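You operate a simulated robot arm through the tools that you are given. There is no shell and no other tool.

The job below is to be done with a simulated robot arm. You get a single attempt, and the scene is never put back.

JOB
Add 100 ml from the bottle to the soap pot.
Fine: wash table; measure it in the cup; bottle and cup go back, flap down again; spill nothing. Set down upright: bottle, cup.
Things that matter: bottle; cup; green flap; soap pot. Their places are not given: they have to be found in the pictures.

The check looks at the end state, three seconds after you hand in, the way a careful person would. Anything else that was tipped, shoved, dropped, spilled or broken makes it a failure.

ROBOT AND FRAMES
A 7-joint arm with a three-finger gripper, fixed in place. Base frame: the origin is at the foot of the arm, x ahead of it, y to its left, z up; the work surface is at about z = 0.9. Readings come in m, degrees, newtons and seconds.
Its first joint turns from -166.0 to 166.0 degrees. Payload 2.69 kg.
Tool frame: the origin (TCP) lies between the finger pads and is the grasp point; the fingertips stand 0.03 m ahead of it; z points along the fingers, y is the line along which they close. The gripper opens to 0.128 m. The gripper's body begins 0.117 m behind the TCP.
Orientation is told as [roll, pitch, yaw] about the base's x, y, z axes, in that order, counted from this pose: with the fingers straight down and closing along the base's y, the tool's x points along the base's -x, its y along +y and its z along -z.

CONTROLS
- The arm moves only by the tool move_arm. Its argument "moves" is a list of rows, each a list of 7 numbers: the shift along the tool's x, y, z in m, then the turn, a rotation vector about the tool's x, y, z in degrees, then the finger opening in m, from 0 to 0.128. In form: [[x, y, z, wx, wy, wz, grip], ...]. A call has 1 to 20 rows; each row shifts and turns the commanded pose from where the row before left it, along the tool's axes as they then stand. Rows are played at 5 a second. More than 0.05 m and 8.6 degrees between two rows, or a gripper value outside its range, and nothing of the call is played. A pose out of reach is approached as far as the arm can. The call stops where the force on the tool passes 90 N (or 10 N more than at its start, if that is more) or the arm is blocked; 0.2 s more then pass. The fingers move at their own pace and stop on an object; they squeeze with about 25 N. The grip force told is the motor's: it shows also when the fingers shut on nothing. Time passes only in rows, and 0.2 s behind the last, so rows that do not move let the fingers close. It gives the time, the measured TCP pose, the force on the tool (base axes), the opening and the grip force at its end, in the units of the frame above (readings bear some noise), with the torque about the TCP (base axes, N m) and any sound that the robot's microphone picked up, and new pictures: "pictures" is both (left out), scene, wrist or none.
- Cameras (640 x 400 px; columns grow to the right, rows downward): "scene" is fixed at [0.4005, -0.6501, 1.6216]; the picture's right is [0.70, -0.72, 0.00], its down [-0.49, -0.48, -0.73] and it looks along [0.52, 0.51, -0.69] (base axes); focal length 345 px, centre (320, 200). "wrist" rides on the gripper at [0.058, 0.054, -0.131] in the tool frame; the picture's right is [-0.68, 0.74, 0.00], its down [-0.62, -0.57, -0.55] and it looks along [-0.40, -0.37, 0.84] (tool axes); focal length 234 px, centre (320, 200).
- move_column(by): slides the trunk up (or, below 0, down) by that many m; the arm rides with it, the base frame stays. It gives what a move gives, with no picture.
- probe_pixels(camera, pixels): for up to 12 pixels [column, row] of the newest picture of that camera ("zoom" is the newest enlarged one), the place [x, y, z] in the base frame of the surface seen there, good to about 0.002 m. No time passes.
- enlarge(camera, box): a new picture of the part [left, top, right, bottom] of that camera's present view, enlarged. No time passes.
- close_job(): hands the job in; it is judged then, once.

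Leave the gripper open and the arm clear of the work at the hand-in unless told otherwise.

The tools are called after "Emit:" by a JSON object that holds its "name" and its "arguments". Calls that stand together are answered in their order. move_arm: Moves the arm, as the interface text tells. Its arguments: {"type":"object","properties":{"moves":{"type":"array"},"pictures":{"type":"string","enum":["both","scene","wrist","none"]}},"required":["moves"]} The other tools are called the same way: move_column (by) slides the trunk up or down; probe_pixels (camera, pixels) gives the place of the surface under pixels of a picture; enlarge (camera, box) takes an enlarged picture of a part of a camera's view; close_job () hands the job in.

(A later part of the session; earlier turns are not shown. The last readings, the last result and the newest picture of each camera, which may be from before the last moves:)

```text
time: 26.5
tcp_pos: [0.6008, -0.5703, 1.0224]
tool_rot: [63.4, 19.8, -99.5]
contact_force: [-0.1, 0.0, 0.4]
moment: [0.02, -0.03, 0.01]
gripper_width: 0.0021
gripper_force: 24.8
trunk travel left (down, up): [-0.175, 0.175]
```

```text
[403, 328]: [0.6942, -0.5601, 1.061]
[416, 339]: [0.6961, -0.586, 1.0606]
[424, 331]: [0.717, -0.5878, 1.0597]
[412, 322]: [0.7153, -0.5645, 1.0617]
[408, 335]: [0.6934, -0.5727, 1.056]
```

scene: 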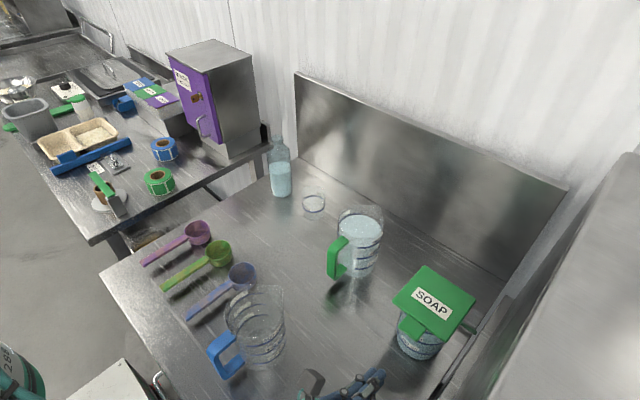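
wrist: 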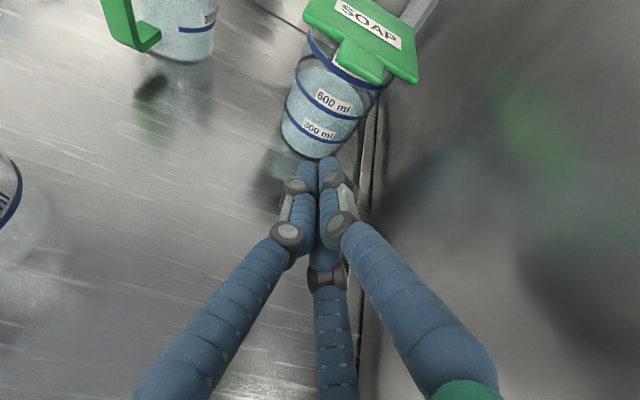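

The tab spans x 0.693–0.72 and y −0.588 to −0.556, top at 1.06. I'll enlarge the tab in the wrist view to get its underside.

Emit:
{"name": "enlarge", "arguments": {"camera": "wrist", "box": [270, 0, 430, 160]}}

Emit:
{"name": "probe_pixels", "arguments": {"camera": "wrist", "pixels": [[360, 76], [360, 80], [375, 84], [342, 66], [345, 70], [318, 130], [335, 100], [325, 60], [308, 120], [395, 82], [415, 80], [306, 22]]}}

```text
2.50 times, centred on (350, 80) of wrist
```

zoom: 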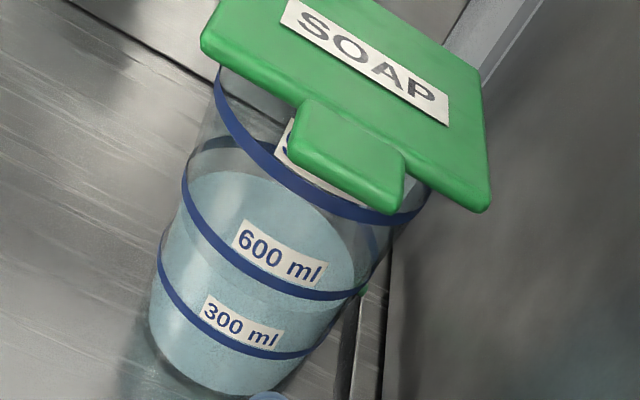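

```text
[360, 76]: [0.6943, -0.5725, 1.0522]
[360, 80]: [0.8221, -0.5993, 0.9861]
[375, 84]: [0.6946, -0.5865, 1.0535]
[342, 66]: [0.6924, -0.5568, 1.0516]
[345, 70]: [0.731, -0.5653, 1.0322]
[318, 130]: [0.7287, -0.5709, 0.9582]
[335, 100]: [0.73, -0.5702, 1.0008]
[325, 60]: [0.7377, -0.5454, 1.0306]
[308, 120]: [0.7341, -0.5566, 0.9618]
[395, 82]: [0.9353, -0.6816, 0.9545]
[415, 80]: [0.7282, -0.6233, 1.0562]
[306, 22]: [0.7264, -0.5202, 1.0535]
```

The tab's underside is at z≈1.050 and the pot's front wall at x≈0.729. I'll advance the stick under the tab to tip x≈0.713, keeping its top below 1.04.

Emit:
{"name": "move_arm", "arguments": {"moves": [[0.00338, 0.00835, 0.0193, 0, 0, 0, 0.0], [0.00338, 0.00835, 0.0193, 0, 0, 0, 0.0], [0.00338, 0.00835, 0.0193, 0, 0, 0, 0.0], [0.00338, 0.00835, 0.0193, 0, 0, 0, 0.0], [0, 0, 0, 0, 0, 0, 0.0]]}}

```text
time: 27.7
tcp_pos: [0.6864, -0.5696, 1.0242]
tool_rot: [63.4, 19.7, -99.6]
contact_force: [0.0, 0.6, 0.5]
moment: [-0.01, -0.05, -0.01]
gripper_width: 0.0024
gripper_force: 25.0
trunk travel left (down, up): [-0.175, 0.175]
```

scene: 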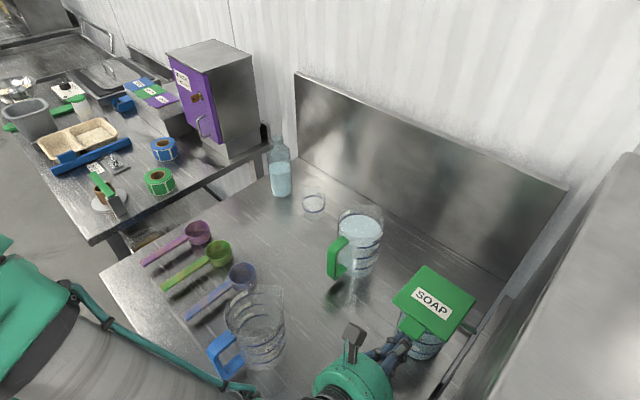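
wrist: 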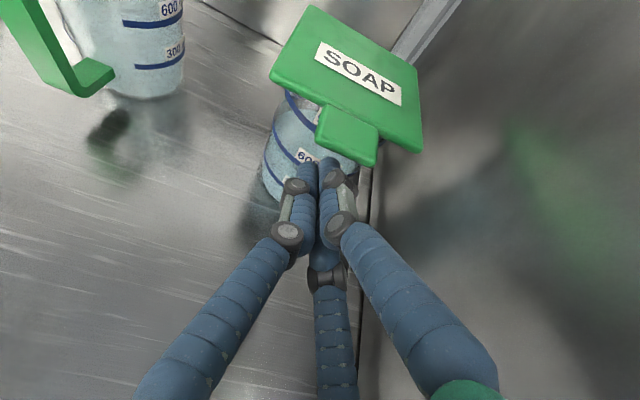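

The stick tip is below the tab now. I'll raise slowly by 3.5 cm and watch the force and the flap.

Emit:
{"name": "move_arm", "arguments": {"moves": [[0.0034, 0.0084, -0.00423, 0, 0, 0, 0.0], [0.0034, 0.0084, -0.00423, 0, 0, 0, 0.0], [0.0034, 0.0084, -0.00423, 0, 0, 0, 0.0], [0.0017, 0.0042, -0.0021, 0, 0, 0, 0.0], [0, 0, 0, 0, 0, 0, 0.0]]}}

```text
time: 28.9
tcp_pos: [0.6853, -0.5697, 1.0591]
tool_rot: [63.4, 19.7, -99.6]
contact_force: [1.1, 0.1, -0.2]
moment: [0.01, -0.01, -0.04]
gripper_width: 0.0023
gripper_force: 24.9
trunk travel left (down, up): [-0.175, 0.175]
```

scene: 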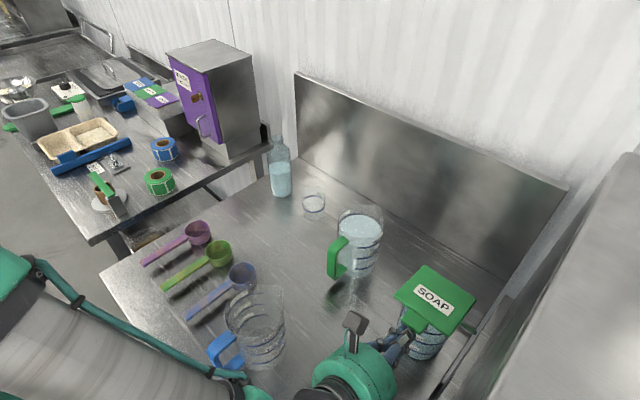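
wrist: 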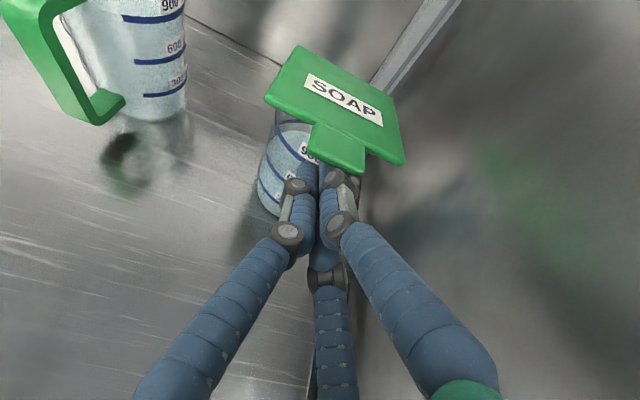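

The flap lifts easily with hardly any force. I'll carry on along the arc about the hinge to roughly 60° and check.

Emit:
{"name": "move_arm", "arguments": {"moves": [[0.00998, 0.02466, -0.00448, 0, 0, 0, 0.0], [0.00753, 0.01861, -0.00309, 0, 0, 0, 0.0], [0.0076, 0.01878, 0.00036, 0, 0, 0, 0.0], [0.00748, 0.01848, 0.00393, 0, 0, 0, 0.0], [0.0071, 0.01756, 0.00727, 0, 0, 0, 0.0], [0, 0, 0, 0, 0, 0, 0.0]]}}

```text
time: 30.3
tcp_pos: [0.7349, -0.5685, 1.1528]
tool_rot: [63.4, 19.8, -99.6]
contact_force: [0.8, 0.3, -1.1]
moment: [-0.03, 0.0, -0.01]
gripper_width: 0.0022
gripper_force: 24.8
trunk travel left (down, up): [-0.175, 0.175]
```

scene: 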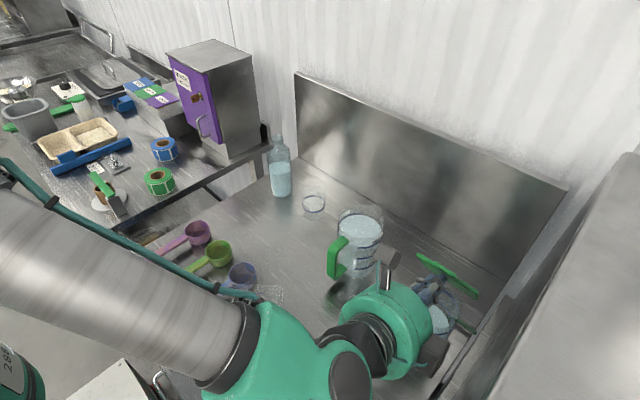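
wrist: 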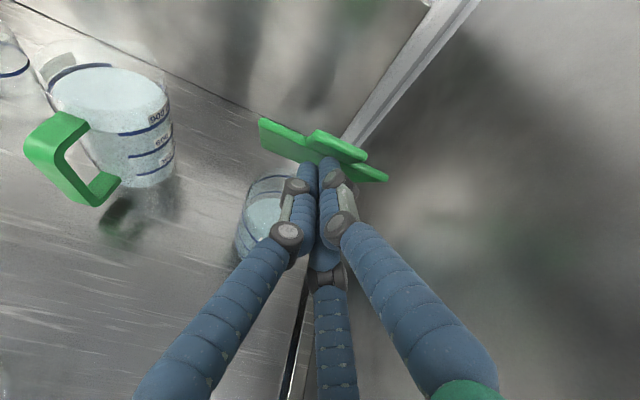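

The flap is up to about 60° with no notable force, and the jugs stand as before. I'll go on to a little past vertical in small steps.

Emit:
{"name": "move_arm", "arguments": {"moves": [[0.00652, 0.01611, 0.01053, 0, 0, 0, 0.0], [0.00575, 0.01422, 0.01325, 0, 0, 0, 0.0], [0.00475, 0.01175, 0.01582, 0, 0, 0, 0.0], [0.00185, 0.00457, 0.0089, 0, 0, 0, 0.0], [0, 0, 0, 0, 0, 0, 0.0]]}}

```text
time: 31.5
tcp_pos: [0.7991, -0.5695, 1.1787]
tool_rot: [63.4, 19.6, -99.6]
contact_force: [-1.2, 0.4, 0.8]
moment: [-0.02, 0.01, 0.05]
gripper_width: 0.0021
gripper_force: 25.1
trunk travel left (down, up): [-0.175, 0.175]
```

scene: 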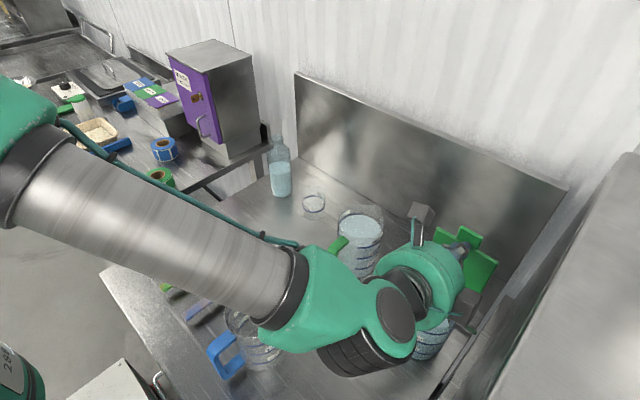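
wrist: 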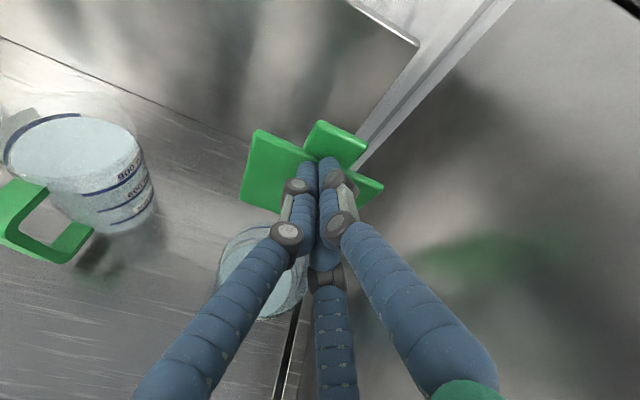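

The flap looks about vertical. I'll probe it to get its angle and the hinge place.

Emit:
{"name": "probe_pixels", "arguments": {"camera": "wrist", "pixels": [[320, 128], [345, 140], [258, 140], [250, 195], [265, 200], [375, 188], [365, 205], [280, 150], [260, 165], [352, 155]]}}

Emit:
{"name": "enlarge", "arguments": {"camera": "wrist", "box": [200, 100, 420, 320]}}

```text
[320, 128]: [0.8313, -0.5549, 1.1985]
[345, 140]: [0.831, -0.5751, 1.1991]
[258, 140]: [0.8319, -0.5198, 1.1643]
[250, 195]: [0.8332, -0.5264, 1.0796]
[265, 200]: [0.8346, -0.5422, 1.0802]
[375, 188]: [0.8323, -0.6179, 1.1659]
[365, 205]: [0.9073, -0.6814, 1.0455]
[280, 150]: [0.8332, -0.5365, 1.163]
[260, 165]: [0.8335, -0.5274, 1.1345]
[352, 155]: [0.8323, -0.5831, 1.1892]
```

```text
1.82 times, centred on (310, 210) of wrist
```

zoom: 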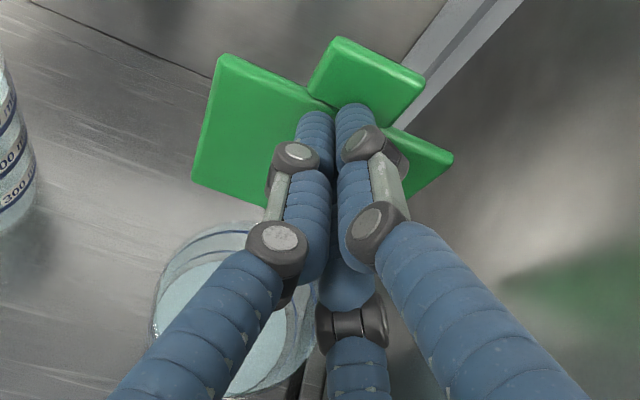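

The underside lies at x≈0.833 all the way, so it stands at about 89°. I'll push 2.5 cm further in +x, past vertical, in small steps.

Emit:
{"name": "move_arm", "arguments": {"moves": [[0.00127, 0.00314, 0.00725, 0, 0, 0, 0.0], [0.00127, 0.00314, 0.00725, 0, 0, 0, 0.0], [0.00127, 0.00314, 0.00725, 0, 0, 0, 0.0], [0, 0, 0, 0, 0, 0, 0.0]]}}

```text
time: 32.5
tcp_pos: [0.8232, -0.5681, 1.1786]
tool_rot: [63.4, 19.8, -99.6]
contact_force: [0.8, 0.1, -0.1]
moment: [-0.02, -0.03, 0.0]
gripper_width: 0.0023
gripper_force: 24.8
trunk travel left (down, up): [-0.175, 0.175]
```

scene: 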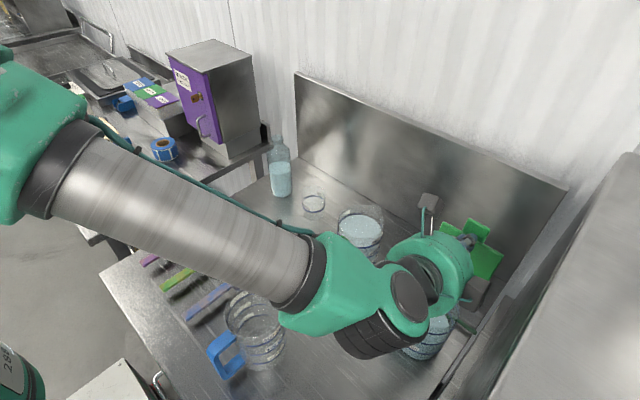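
wrist: 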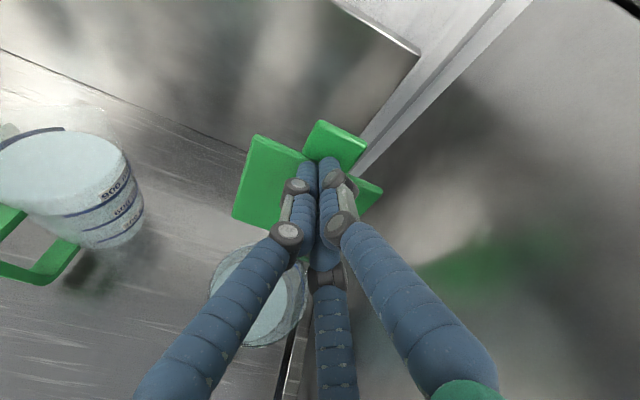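

I'll probe the flap's angle again.

Emit:
{"name": "probe_pixels", "arguments": {"camera": "wrist", "pixels": [[320, 128], [345, 140], [255, 150], [245, 205], [265, 210], [280, 150]]}}

```text
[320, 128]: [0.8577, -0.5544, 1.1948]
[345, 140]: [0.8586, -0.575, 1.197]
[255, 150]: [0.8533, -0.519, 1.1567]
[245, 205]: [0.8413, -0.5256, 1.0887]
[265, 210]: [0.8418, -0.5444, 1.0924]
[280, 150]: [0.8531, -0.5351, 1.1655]
```

The flap is now about 9° past vertical. A bit further (2 cm) for safety, then I'll see whether it rests.

Emit:
{"name": "move_arm", "arguments": {"moves": [[0.00127, 0.00314, 0.00725, 0, 0, 0, 0.0], [0.00127, 0.00314, 0.00725, 0, 0, 0, 0.0], [0.00095, 0.00235, 0.00544, 0, 0, 0, 0.0], [0, 0, 0, 0, 0, 0, 0.0]]}}

Emit:
{"name": "probe_pixels", "arguments": {"camera": "wrist", "pixels": [[320, 128], [345, 140], [255, 150], [245, 205], [265, 210], [280, 150]]}}

```text
time: 33.5
tcp_pos: [0.8461, -0.5697, 1.1786]
tool_rot: [63.5, 19.8, -99.6]
contact_force: [-0.2, 0.3, -0.1]
moment: [0.0, -0.01, -0.03]
gripper_width: 0.0023
gripper_force: 25.1
trunk travel left (down, up): [-0.175, 0.175]
```

scene: 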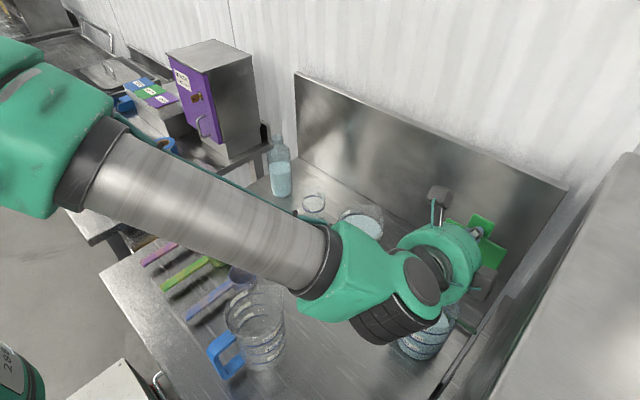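
wrist: 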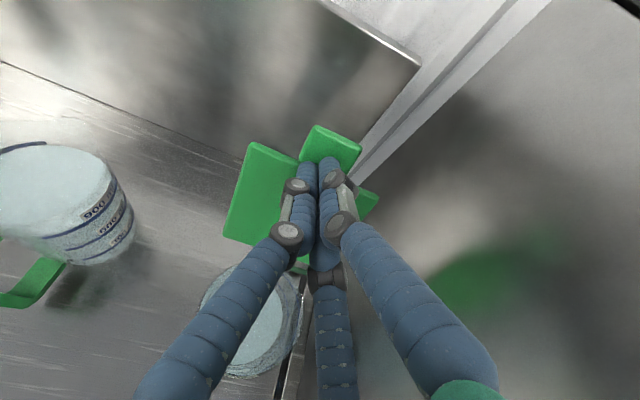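

```text
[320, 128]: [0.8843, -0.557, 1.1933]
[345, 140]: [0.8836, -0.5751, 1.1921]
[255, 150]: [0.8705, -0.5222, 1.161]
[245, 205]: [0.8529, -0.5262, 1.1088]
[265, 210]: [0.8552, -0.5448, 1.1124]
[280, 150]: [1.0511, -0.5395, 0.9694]
```

It is at about 110° and nothing resists. Now I'll draw the stick back 4 cm and see whether the flap stays open.

Emit:
{"name": "move_arm", "arguments": {"moves": [[-0.00127, -0.00314, -0.00725, 0, 0, 0, 0.0], [-0.00254, -0.00628, -0.0145, 0, 0, 0, 0.0], [-0.00254, -0.00628, -0.0145, 0, 0, 0, 0.0], [0, 0, 0, 0, 0, 0, 0.0], [0, 0, 0, 0, 0, 0, 0.0]]}}

Emit:
{"name": "probe_pixels", "arguments": {"camera": "wrist", "pixels": [[320, 128], [345, 140], [255, 150], [245, 205], [265, 210], [335, 125]]}}

```text
time: 34.7
tcp_pos: [0.8055, -0.5674, 1.1777]
tool_rot: [63.4, 19.8, -99.6]
contact_force: [-0.8, -0.3, 0.0]
moment: [0.0, -0.01, 0.03]
gripper_width: 0.0022
gripper_force: 24.9
trunk travel left (down, up): [-0.175, 0.175]
```

scene: 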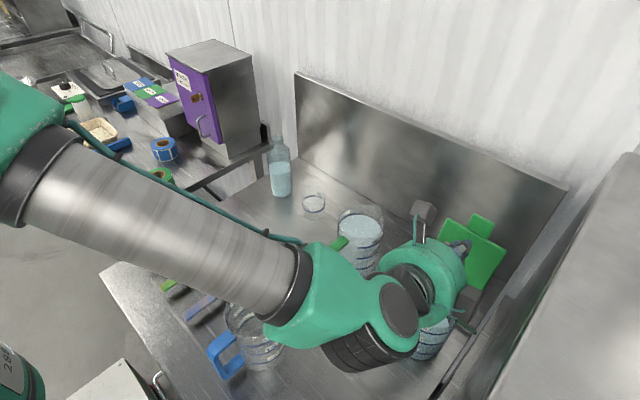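
wrist: 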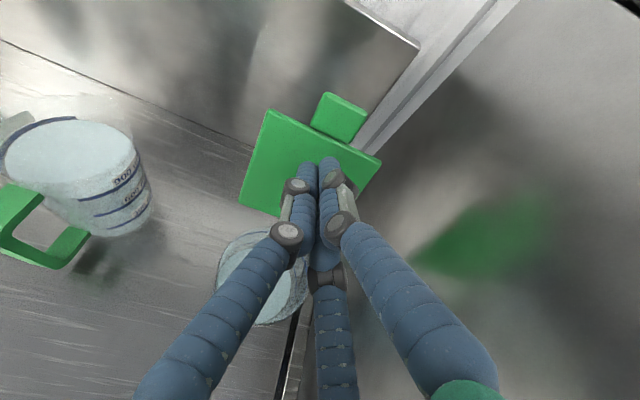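

```text
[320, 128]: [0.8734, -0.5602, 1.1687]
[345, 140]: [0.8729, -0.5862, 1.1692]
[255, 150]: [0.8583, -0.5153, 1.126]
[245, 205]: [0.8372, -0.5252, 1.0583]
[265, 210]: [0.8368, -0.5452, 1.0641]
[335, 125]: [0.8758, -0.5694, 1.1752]
```

The flap stays open by itself at about 108°. Now I back the hand out, raise it and level the tool.

Emit:
{"name": "move_arm", "arguments": {"moves": [[-0.00634, -0.01568, -0.03624, 0, 0, 0, 0.0], [-0.00634, -0.01568, -0.03624, 0, 0, 0, 0.0], [-0.00634, -0.01568, -0.03624, 0, 0, 0, 0.0], [-0.00634, -0.01568, -0.03624, 0, 0, 0, 0.0], [-0.00634, -0.01568, -0.03624, 0, 0, 0, 0.0], [0.0136, 0.0336, -0.0169, 0, 0, 0, 0.0], [0, 0, 0, -5.8, 2.34, 0, 0.0], [0, 0, 0, -5.8, 2.34, 0, 0.0], [0, 0, 0, -5.8, 2.34, 0, 0.0], [0, 0, 0, -5.8, 2.34, 0, 0.0], [0, 0, 0, 0, 0, 0, 0.0]]}}

```text
time: 37.1
tcp_pos: [0.6057, -0.5685, 1.2191]
tool_rot: [90.2, 21.9, -89.9]
contact_force: [-0.1, -0.3, -0.8]
moment: [0.0, 0.0, 0.03]
gripper_width: 0.0023
gripper_force: 24.8
trunk travel left (down, up): [-0.175, 0.175]
```

scene: 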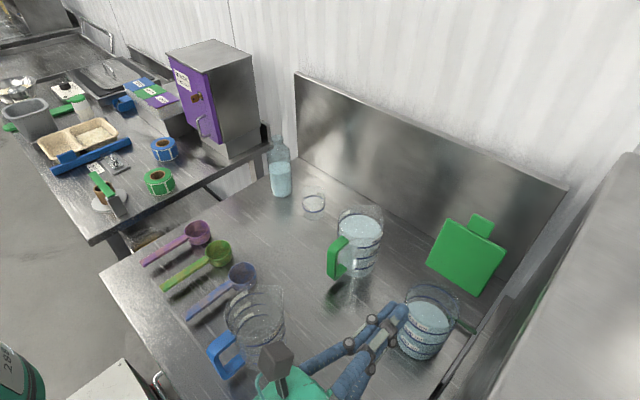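
wrist: 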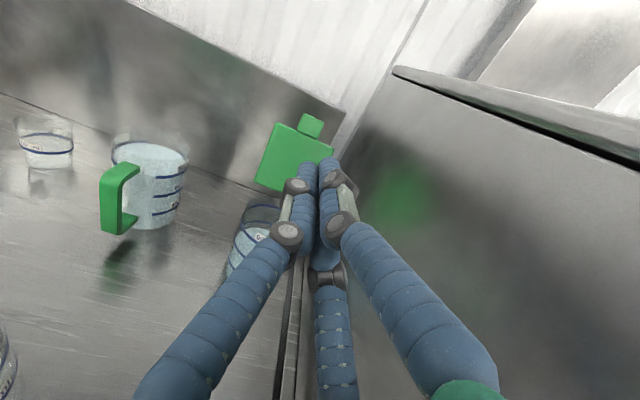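

Flap open, pot mouth clear. I'll take a close look at the pot now for its rim and its level before adding anything.

Emit:
{"name": "enlarge", "arguments": {"camera": "scene", "box": [385, 270, 477, 370]}}

Emit:
{"name": "probe_pixels", "arguments": {"camera": "scene", "pixels": [[430, 318], [415, 310], [445, 315], [428, 305], [430, 340], [405, 340], [432, 290], [458, 300], [405, 295], [420, 350]]}}

```text
4.00 times, centred on (431, 320) of scene
```

zoom: 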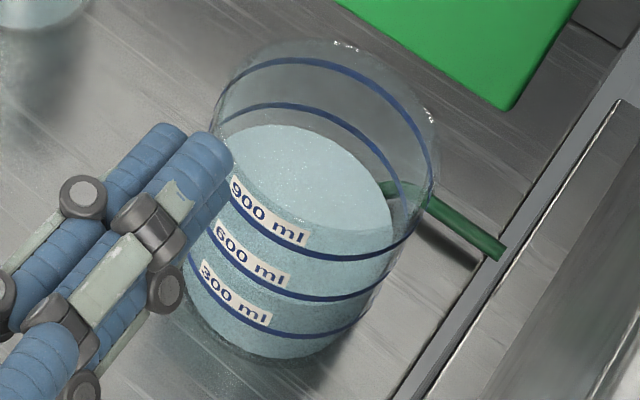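

```text
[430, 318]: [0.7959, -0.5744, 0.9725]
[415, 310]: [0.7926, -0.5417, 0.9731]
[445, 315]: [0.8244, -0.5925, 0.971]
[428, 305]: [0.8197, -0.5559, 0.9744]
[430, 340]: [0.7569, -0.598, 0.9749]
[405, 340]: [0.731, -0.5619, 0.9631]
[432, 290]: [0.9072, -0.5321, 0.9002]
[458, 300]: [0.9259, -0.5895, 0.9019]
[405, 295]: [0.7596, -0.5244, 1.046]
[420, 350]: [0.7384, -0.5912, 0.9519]
```

The soap level is at z≈0.973; 100 ml should lift it by about 1.5 cm. Now I slide the hand over to y≈−0.03 at z≈1.22, x≈0.60.

Emit:
{"name": "move_arm", "arguments": {"moves": [[0.0455, -0.0184, 0, 0, 0, 0, 0.06], [0.0455, -0.0184, 0, 0, 0, 0, 0.128], [0.0455, -0.0184, 0, 0, 0, 0, 0.128], [0.0455, -0.0184, 0, 0, 0, 0, 0.128], [0.0455, -0.0184, 0, 0, 0, 0, 0.128], [0.0455, -0.0184, 0, 0, 0, 0, 0.128], [0.0455, -0.0184, 0, 0, 0, 0, 0.128], [0.0455, -0.0184, 0, 0, 0, 0, 0.128], [0.0455, -0.0184, 0, 0, 0, 0, 0.128], [0.0455, -0.0184, 0, 0, 0, 0, 0.128], [0.0455, -0.0184, 0, 0, 0, 0, 0.128], [0, 0, 0, 0, 0, 0, 0.128]]}}

```text
time: 39.9
tcp_pos: [0.5879, -0.0478, 1.096]
tool_rot: [76.2, 23.9, -94.4]
contact_force: [2.5, -0.4, -0.8]
moment: [0.0, 0.04, 0.07]
gripper_width: 0.1278
gripper_force: 0.1
out of reach, approached as far as the arm can: row 11
trunk travel left (down, up): [-0.175, 0.175]
stopped in row 12: the arm was blocked; the commanded pose is now the measured one
```

scene: 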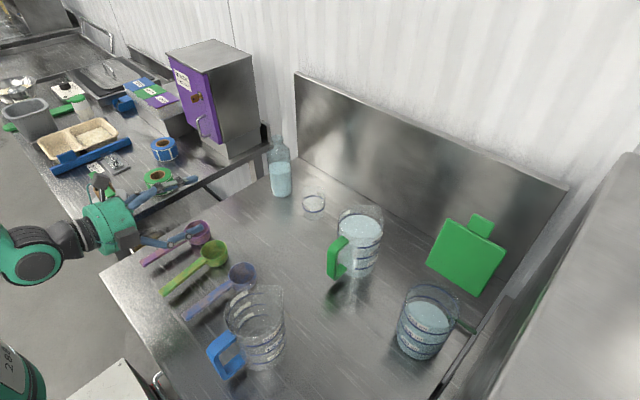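
wrist: 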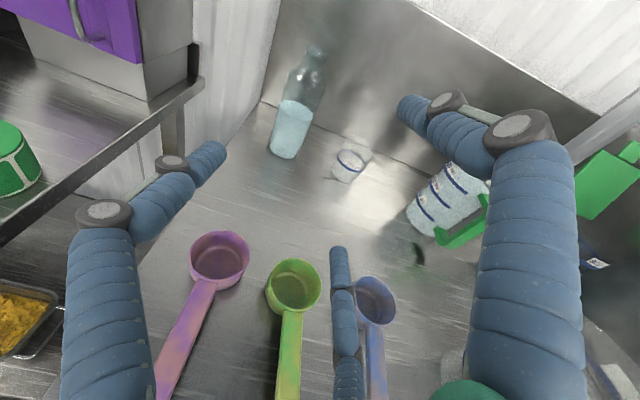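

The arm ran out of reach there (too close to its base) and sagged to z≈1.10, and it reports being blocked with 2.5 N. I'll check that nothing was touched, looking at the scoops and the surroundings.

Emit:
{"name": "enlarge", "arguments": {"camera": "scene", "box": [60, 160, 280, 320]}}

Emit:
{"name": "probe_pixels", "arguments": {"camera": "scene", "pixels": [[145, 263], [188, 318], [163, 287], [175, 238], [150, 170], [115, 180], [35, 265], [125, 245], [160, 176]]}}

```text
2.50 times, centred on (170, 240) of scene
```

zoom: 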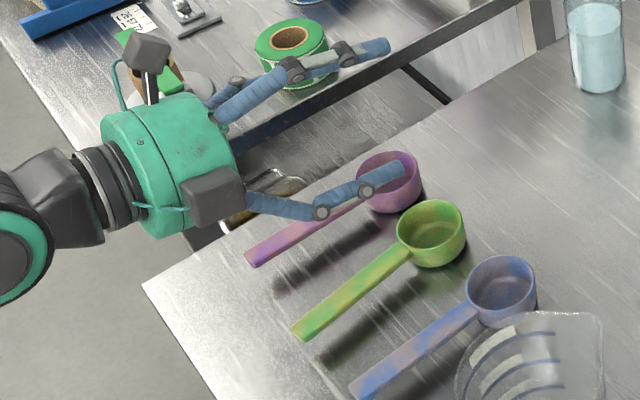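

```text
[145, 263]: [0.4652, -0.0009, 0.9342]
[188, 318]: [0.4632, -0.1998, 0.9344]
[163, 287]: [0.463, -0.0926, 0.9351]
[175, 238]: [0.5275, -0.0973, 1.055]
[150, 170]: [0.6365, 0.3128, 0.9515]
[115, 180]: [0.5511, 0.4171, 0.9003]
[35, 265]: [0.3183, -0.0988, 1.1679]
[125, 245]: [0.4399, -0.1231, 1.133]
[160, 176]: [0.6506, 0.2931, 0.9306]
```

Nothing moved; scoops are as before. It was only the arm's own reach limit near its base. I'll move forward and up into the comfortable zone.

Emit:
{"name": "move_arm", "arguments": {"moves": [[0.01425, 0.0329, 0.0227, 0, 0, 0, 0.128], [0.01425, 0.0329, 0.0227, 0, 0, 0, 0.128], [0.01425, 0.0329, 0.0227, 0, 0, 0, 0.128], [0.01425, 0.0329, 0.0227, 0, 0, 0, 0.128], [0, 0, 0, 0, 0, 0, 0.128]]}}

```text
time: 41.1
tcp_pos: [0.7073, -0.0472, 1.2193]
tool_rot: [76.5, 24.0, -94.3]
contact_force: [0.9, 0.0, -0.7]
moment: [-0.01, -0.01, 0.0]
gripper_width: 0.1279
gripper_force: 0.0
trunk travel left (down, up): [-0.175, 0.175]
```

scene: 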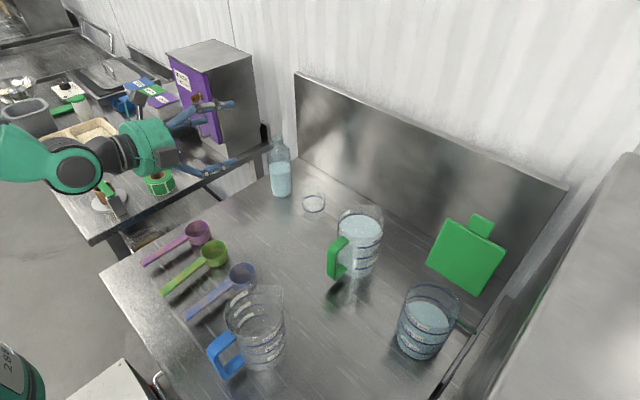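
wrist: 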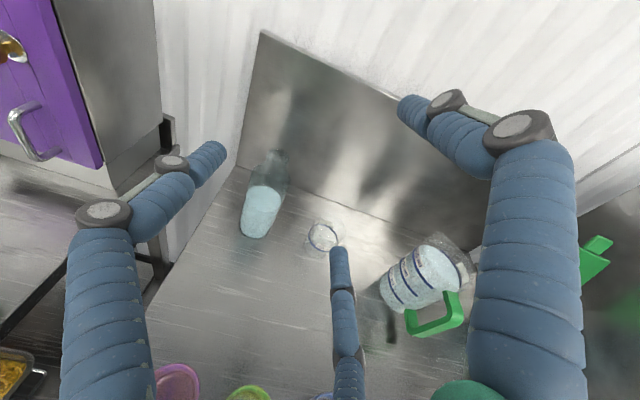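

Now I level the tool and roll it back by 114° so finger A is on the +y side and fingers B/C on the −y side for gripping the bottle.

Emit:
{"name": "move_arm", "arguments": {"moves": [[0, 0, 0, -5.74, 2.59, -0.14, 0.128], [0, 0, 0, -5.74, 2.59, -0.14, 0.128], [0, 0, 0, -0.48, -1.19, 0, 0.128], [0, 0, 0, 0, 0, -8.157, 0.128], [0, 0, 0, 0, 0, -8.157, 0.128], [0, 0, 0, 0, 0, -8.157, 0.128], [0, 0, 0, 0, 0, -8.157, 0.128], [0, 0, 0, 0, 0, -8.157, 0.128], [0, 0, 0, 0, 0, -8.157, 0.128], [0, 0, 0, 0, 0, -8.157, 0.128], [0, 0, 0, 0, 0, -8.157, 0.128], [0, 0, 0, 0, 0, -8.157, 0.128], [0, 0, 0, 0, 0, -8.157, 0.128], [0, 0, 0, 0, 0, -8.157, 0.128], [0, 0, 0, 0, 0, -8.157, 0.128], [0, 0, 0, 0, 0, -8.157, 0.128], [0, 0, 0, 0, 0, -8.157, 0.128]]}}

```text
time: 44.7
tcp_pos: [0.7016, -0.0763, 1.225]
tool_rot: [-114.2, -89.7, 114.7]
contact_force: [1.3, 0.3, 0.1]
moment: [0.04, -0.02, -0.01]
gripper_width: 0.128
gripper_force: 0.1
out of reach, approached as far as the arm can: row 2, 4, 17
trunk travel left (down, up): [-0.175, 0.175]
```

scene: 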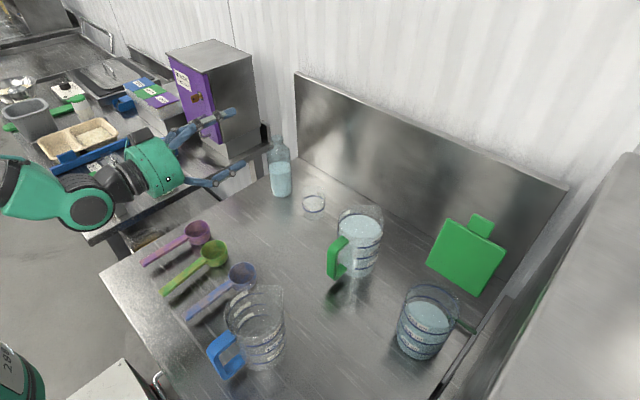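
wrist: 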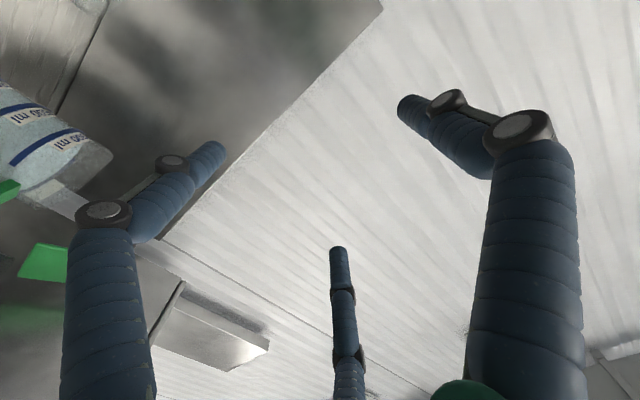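

The tool is level with A on the +y side. To keep clear of the scoops I'll go forward high above the bottle (z≈1.225) to x≈0.893, y≈−0.027, then come straight down around it.

Emit:
{"name": "move_arm", "arguments": {"moves": [[0, 0.0099, 0.0383, 0, 0, 0, 0.128], [0, 0.0099, 0.0383, 0, 0, 0, 0.128], [0, 0.0099, 0.0383, 0, 0, 0, 0.128], [0, 0.0099, 0.0383, 0, 0, 0, 0.128], [0, 0.0099, 0.0383, 0, 0, 0, 0.128], [0, 0, 0, 0, 0, 0, 0.128]]}}

```text
time: 46.1
tcp_pos: [0.8761, -0.0931, 1.2356]
tool_rot: [-47.3, -89.8, 48.2]
contact_force: [-0.4, 0.3, -1.2]
moment: [-0.03, -0.01, -0.03]
gripper_width: 0.1279
gripper_force: 0.1
out of reach, approached as far as the arm can: row 1, 2, 3, 4, 5
trunk travel left (down, up): [-0.175, 0.175]
```

scene: 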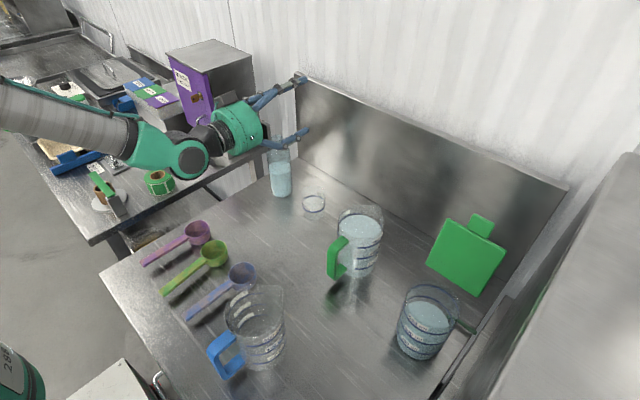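
wrist: 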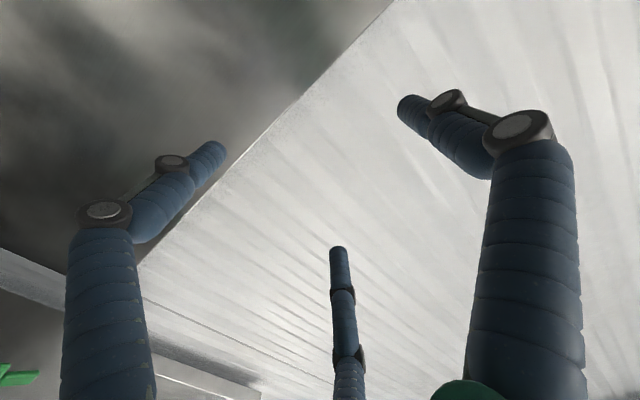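

At roll 0 a level tool pointing straight out is limited near y≈0 (it settled at y≈−0.093). Pointing a bit toward +y should free the wrist, so I'll yaw the tool +20° and then shift over the bottle, still high at z≈1.235.

Emit:
{"name": "move_arm", "arguments": {"moves": [[0, 0, 0, -6.8, 0, 0, 0.128], [0, 0, 0, -6.8, 0, 0, 0.128], [0, 0, 0, -6.8, 0, 0, 0.128], [0, 0.0227, 0.0152, 0, 0, 0, 0.128], [0, 0.0227, 0.0152, 0, 0, 0, 0.128], [0, 0, 0, 0, 0, 0, 0.128]]}}

```text
time: 47.5
tcp_pos: [0.8875, -0.0387, 1.2384]
tool_rot: [-133.4, -89.8, 153.8]
contact_force: [0.8, -0.6, 0.1]
moment: [0.01, 0.0, -0.08]
gripper_width: 0.1281
gripper_force: 0.1
trunk travel left (down, up): [-0.175, 0.175]
```

scene: 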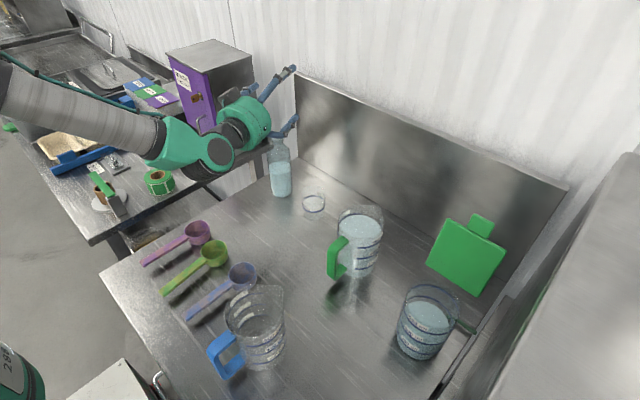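
wrist: 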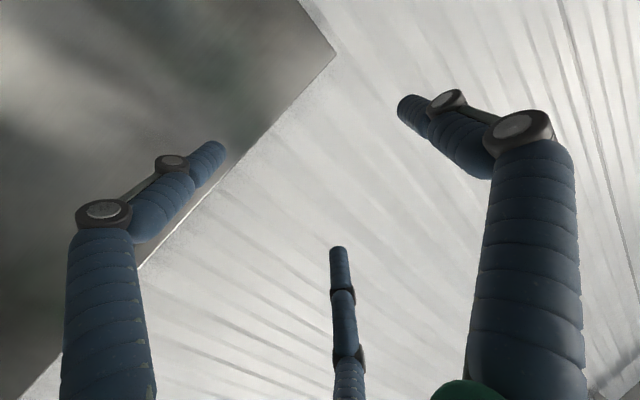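

Within reach now: tool axis at azimuth +20.4°, level. The bottle should sit at tool y +0.019, so I shift to (0.8996, −0.0258) and lower first to z≈1.13 to check the straddle.

Emit:
{"name": "move_arm", "arguments": {"moves": [[0, 0.0079, 0.0158, 0, 0, 0, 0.128], [0, 0, 0, 0, 0, 0, 0.128], [0.036, 0, 0, 0, 0, 0, 0.128], [0.036, 0, 0, 0, 0, 0, 0.128], [0.036, 0, 0, 0, 0, 0, 0.128], [0, 0, 0, 0, 0, 0, 0.128]]}}

Emit:
{"name": "enlarge", "arguments": {"camera": "scene", "box": [200, 70, 360, 230]}}

```text
time: 48.9
tcp_pos: [0.9026, -0.0258, 1.1285]
tool_rot: [-139.7, -89.8, 160.3]
contact_force: [0.4, 0.1, -0.2]
moment: [0.0, -0.03, 0.02]
gripper_width: 0.128
gripper_force: 0.1
trunk travel left (down, up): [-0.175, 0.175]
```

scene: 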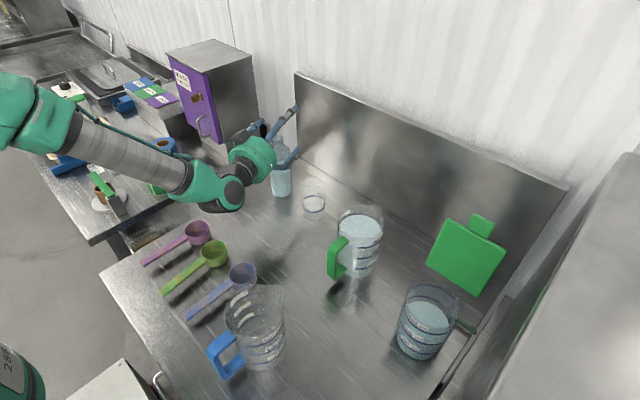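
wrist: 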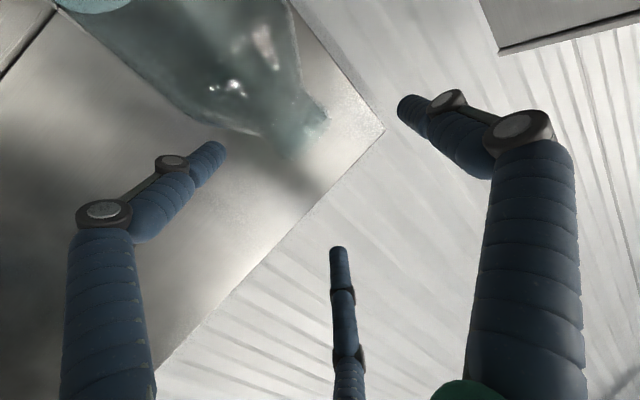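

```text
2.50 times, centred on (280, 150) of scene
```

zoom: 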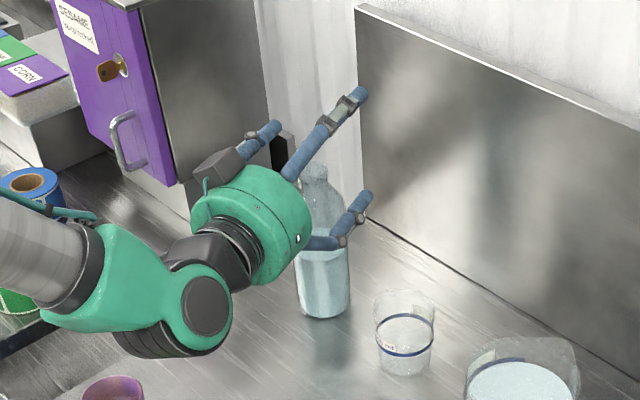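

The bottle's neck sits between the fingers. I'll check how low the wrist block hangs before going further down.

Emit:
{"name": "probe_pixels", "arguments": {"camera": "scene", "pixels": [[222, 207], [215, 208], [235, 205], [230, 190], [205, 195], [195, 232], [198, 224], [207, 240], [186, 228]]}}

Emit:
{"name": "enlarge", "arguments": {"camera": "wrist", "box": [120, 0, 480, 220]}}

```text
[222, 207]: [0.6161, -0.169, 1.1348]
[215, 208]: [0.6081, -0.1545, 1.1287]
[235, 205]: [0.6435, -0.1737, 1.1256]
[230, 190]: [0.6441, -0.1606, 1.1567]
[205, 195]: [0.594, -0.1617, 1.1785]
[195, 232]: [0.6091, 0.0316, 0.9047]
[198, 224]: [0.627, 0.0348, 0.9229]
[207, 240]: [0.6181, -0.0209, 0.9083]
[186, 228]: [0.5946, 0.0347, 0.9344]
```

```text
1.78 times, centred on (300, 110) of wrist
```

zoom: 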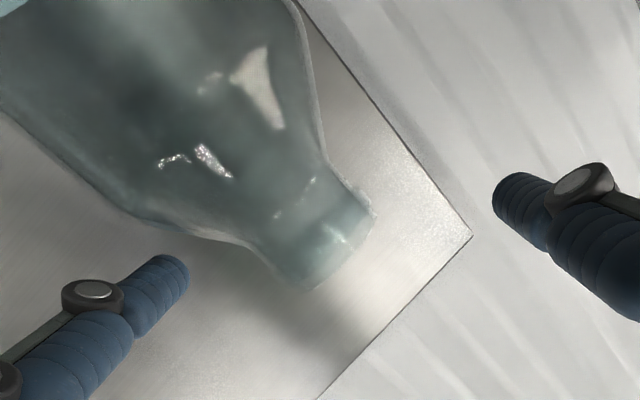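

The block's bottom is about level with the TCP, so z≈1.0 later is safe over the scoops (≤0.94). Going down to z≈1.015.

Emit:
{"name": "move_arm", "arguments": {"moves": [[0.03, 0, 0, 0, 0, 0, 0.128], [0.03, 0, 0, 0, 0, 0, 0.128], [0.03, 0, 0, 0, 0, 0, 0.128], [0.0235, 0, 0, 0, 0, 0, 0.128], [0, 0, 0, 0, 0, 0, 0.128]]}}

Emit:
{"name": "enlarge", "arguments": {"camera": "scene", "box": [220, 100, 360, 230]}}

Emit:
{"name": "enlarge", "arguments": {"camera": "wrist", "box": [120, 0, 480, 220]}}

```text
time: 50.1
tcp_pos: [0.9032, -0.0274, 1.016]
tool_rot: [-142.4, -89.8, 162.5]
contact_force: [0.4, -0.2, -0.6]
moment: [-0.01, -0.06, 0.04]
gripper_width: 0.1282
gripper_force: 0.0
trunk travel left (down, up): [-0.175, 0.175]
```

scene: 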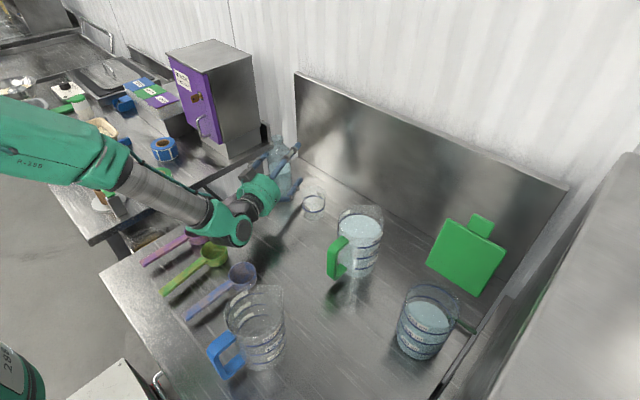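
wrist: 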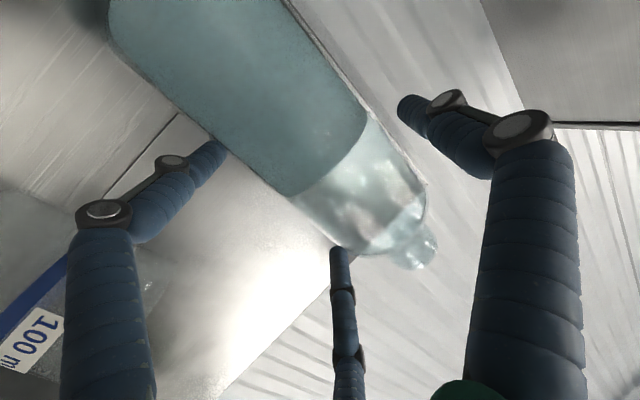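

```text
3.08 times, centred on (290, 165) of scene
```

zoom: 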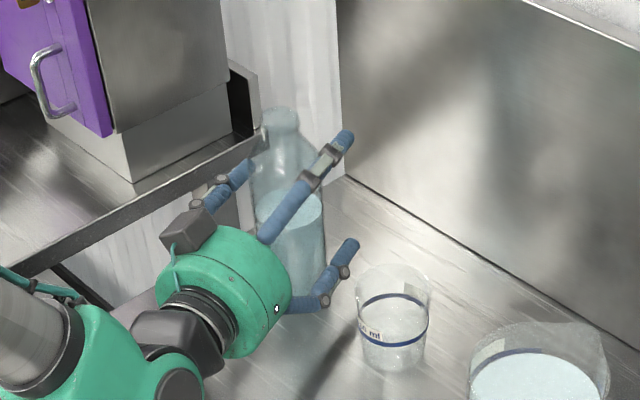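

```text
1.78 times, centred on (300, 110) of wrist
```

zoom: 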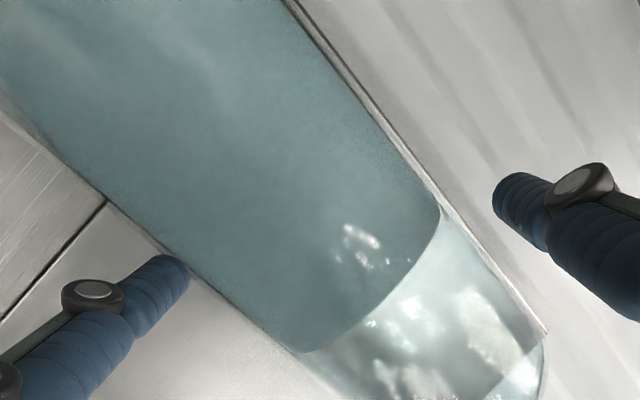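

The bottle stands between finger A and fingers B/C. Before closing I'll probe the bottle's liquid from this close view to centre it better.

Emit:
{"name": "probe_pixels", "arguments": {"camera": "wrist", "pixels": [[250, 60], [200, 30], [300, 120], [180, 90], [170, 75], [320, 50], [340, 90], [230, 120], [215, 60], [280, 30], [260, 150], [330, 130]]}}

```text
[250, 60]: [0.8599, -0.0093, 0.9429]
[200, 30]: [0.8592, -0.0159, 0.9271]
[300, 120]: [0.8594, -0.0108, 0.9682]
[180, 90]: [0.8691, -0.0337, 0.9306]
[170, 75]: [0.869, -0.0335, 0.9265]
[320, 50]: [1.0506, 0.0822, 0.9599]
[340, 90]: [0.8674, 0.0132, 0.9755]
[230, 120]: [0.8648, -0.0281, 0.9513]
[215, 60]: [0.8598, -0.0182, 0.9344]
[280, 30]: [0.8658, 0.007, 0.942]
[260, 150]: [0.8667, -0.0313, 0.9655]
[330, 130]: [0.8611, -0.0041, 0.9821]
```

Bottle axis fits (0.891, −0.0105), liquid radius 0.032: it lies at tool y +0.020, nearly centred. I'll shift 4 mm in tool y, lower 8 mm, and close the fingers in steps.

Emit:
{"name": "move_arm", "arguments": {"moves": [[0.008, 0.004, -0.004, 0, 0, 0, 0.128], [0, 0, 0, 0, 0, 0, 0.118], [0, 0, 0, 0, 0, 0, 0.11], [0, 0, 0, 0, 0, 0, 0.106], [0, 0, 0, 0, 0, 0, 0.106]]}}

```text
time: 51.3
tcp_pos: [0.8972, -0.0239, 1.0096]
tool_rot: [-144.2, -89.8, 164.5]
contact_force: [0.6, -0.6, 0.0]
moment: [-0.02, 0.01, 0.01]
gripper_width: 0.1059
gripper_force: 0.0
trunk travel left (down, up): [-0.175, 0.175]
```

scene: 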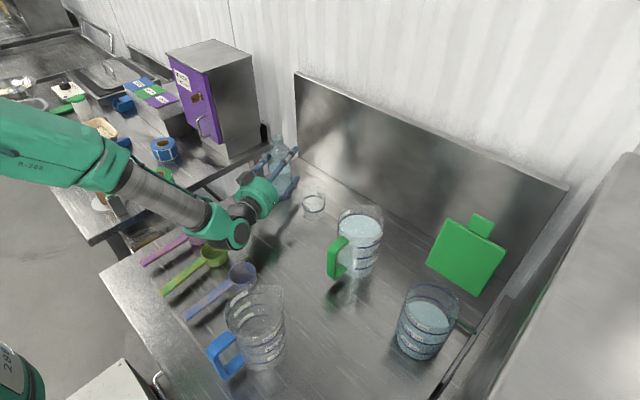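
wrist: 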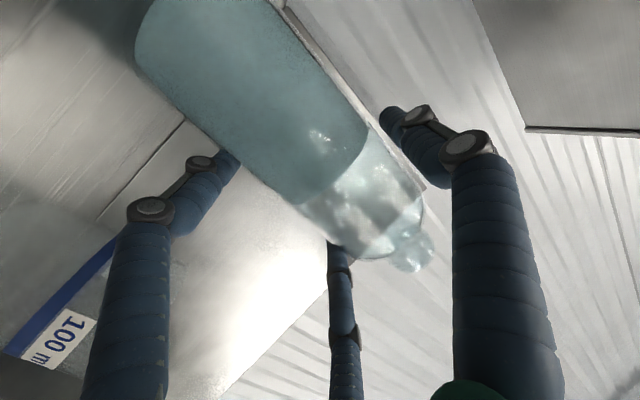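

B and C are about to touch; continuing to close fully and letting the fingers settle on the bottle.

Emit:
{"name": "move_arm", "arguments": {"moves": [[0, 0, 0, 0, 0, 0, 0.1], [0, 0, 0, 0, 0, 0, 0.094], [0, 0, 0, 0, 0, 0, 0.08], [0, 0, 0, 0, 0, 0, 0.05], [0, 0, 0, 0, 0, 0, 0.0], [0, 0, 0, 0, 0, 0, 0.0], [0, 0, 0, 0, 0, 0, 0.0]]}}

Emit:
{"name": "enlarge", "arguments": {"camera": "scene", "box": [220, 100, 360, 230]}}

```text
time: 52.9
tcp_pos: [0.8973, -0.0249, 1.0083]
tool_rot: [-146.3, -89.7, 166.5]
contact_force: [-0.4, -1.2, 1.8]
moment: [-0.36, -0.12, -0.01]
gripper_width: 0.0923
gripper_force: 25.5
trunk travel left (down, up): [-0.175, 0.175]
```

scene: 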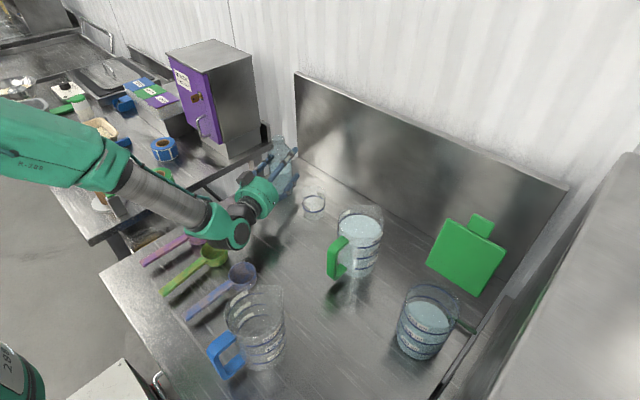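
wrist: 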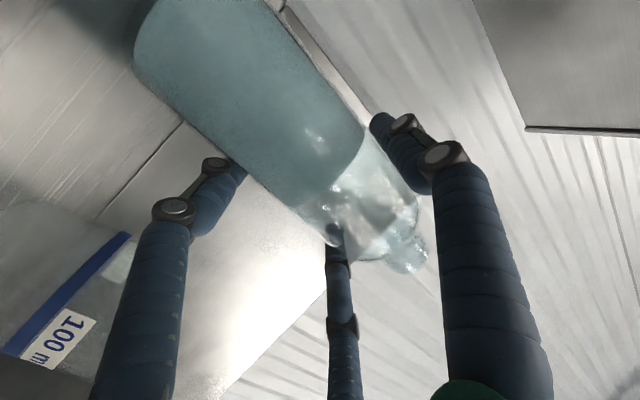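

```text
3.08 times, centred on (290, 165) of scene
```

zoom: 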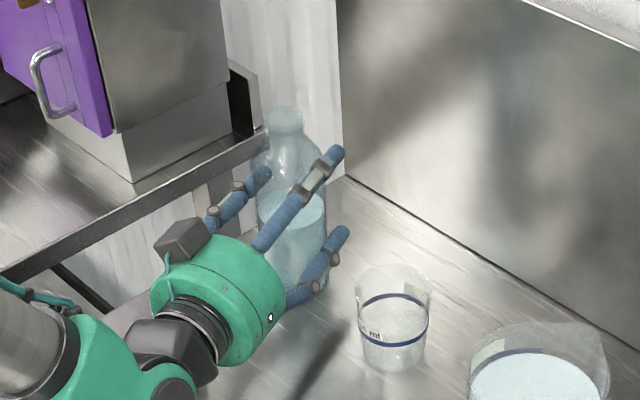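

Gripped at 0.092 m opening with 25 N. I'll lift 4 cm gently and read the weight.

Emit:
{"name": "move_arm", "arguments": {"moves": [[-0.01, 0, 0, 0, 0, 0, 0.0], [-0.015, 0, 0, 0, 0, 0, 0.0], [-0.015, 0, 0, 0, 0, 0, 0.0], [0, 0, 0, 0, 0, 0, 0.0], [0, 0, 0, 0, 0, 0, 0.0]]}}

Emit:
{"name": "enlarge", "arguments": {"camera": "scene", "box": [220, 100, 360, 230]}}

```text
time: 54.1
tcp_pos: [0.8976, -0.0231, 1.0488]
tool_rot: [-142.2, -89.8, 162.5]
contact_force: [0.0, 0.4, -4.0]
moment: [0.0, 0.01, 0.0]
gripper_width: 0.0922
gripper_force: 25.3
trunk travel left (down, up): [-0.175, 0.175]
```

scene: 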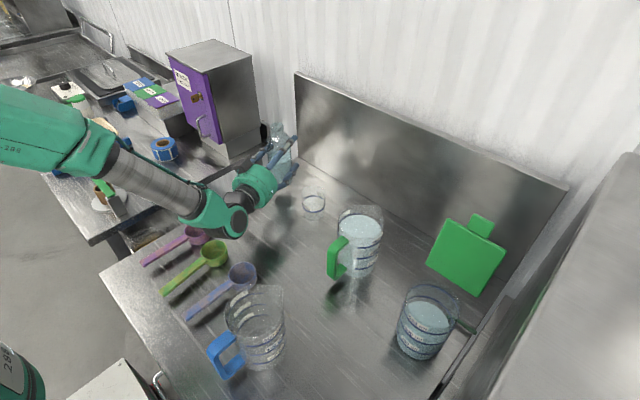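
wrist: 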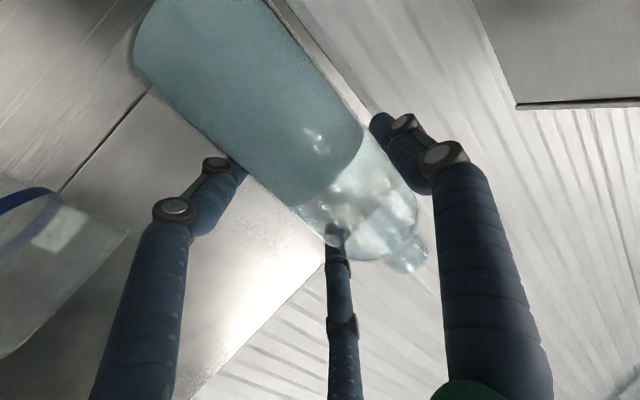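

```text
3.08 times, centred on (290, 165) of scene
```

zoom: 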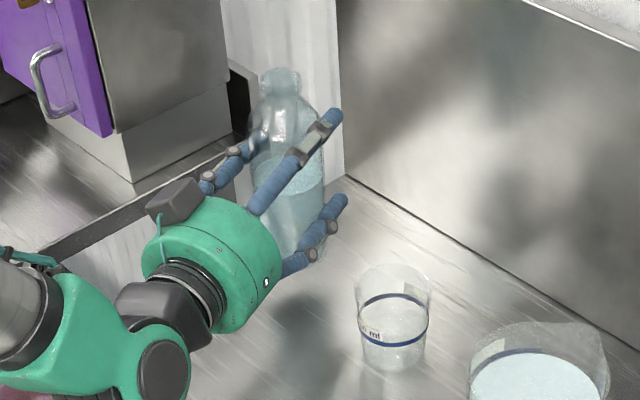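

The bottle is up, force ≈ −4.0 N, and the grip holds. Next I'll carry it upright to above the pouring place (TCP about (0.854, −0.053), z 1.13), which keeps its foot above the cup's rim.

Emit:
{"name": "move_arm", "arguments": {"moves": [[-0.0203, -0.0033, -0.0128, 0, 0, 0, 0.0], [-0.0203, -0.0033, -0.0128, 0, 0, 0, 0.0], [-0.0203, -0.0033, -0.0128, 0, 0, 0, 0.0], [-0.0203, -0.0033, -0.0128, 0, 0, 0, 0.0], [0, 0, 0, 0, 0, 0, 0.0], [0, 0, 0, 0, 0, 0, 0.0]]}}

```text
time: 55.5
tcp_pos: [0.8533, -0.0537, 1.1305]
tool_rot: [-140.4, -89.7, 160.7]
contact_force: [-0.5, 0.8, -3.8]
moment: [-0.07, -0.05, -0.01]
gripper_width: 0.0918
gripper_force: 24.9
trunk travel left (down, up): [-0.175, 0.175]
```

scene: 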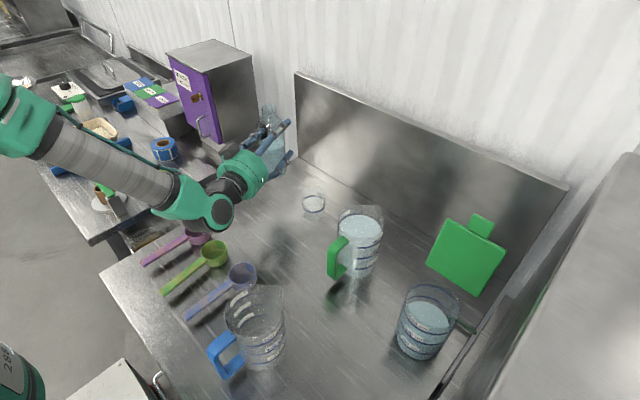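
wrist: 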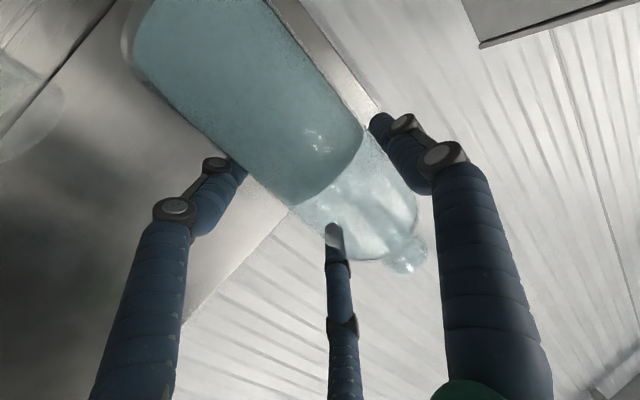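

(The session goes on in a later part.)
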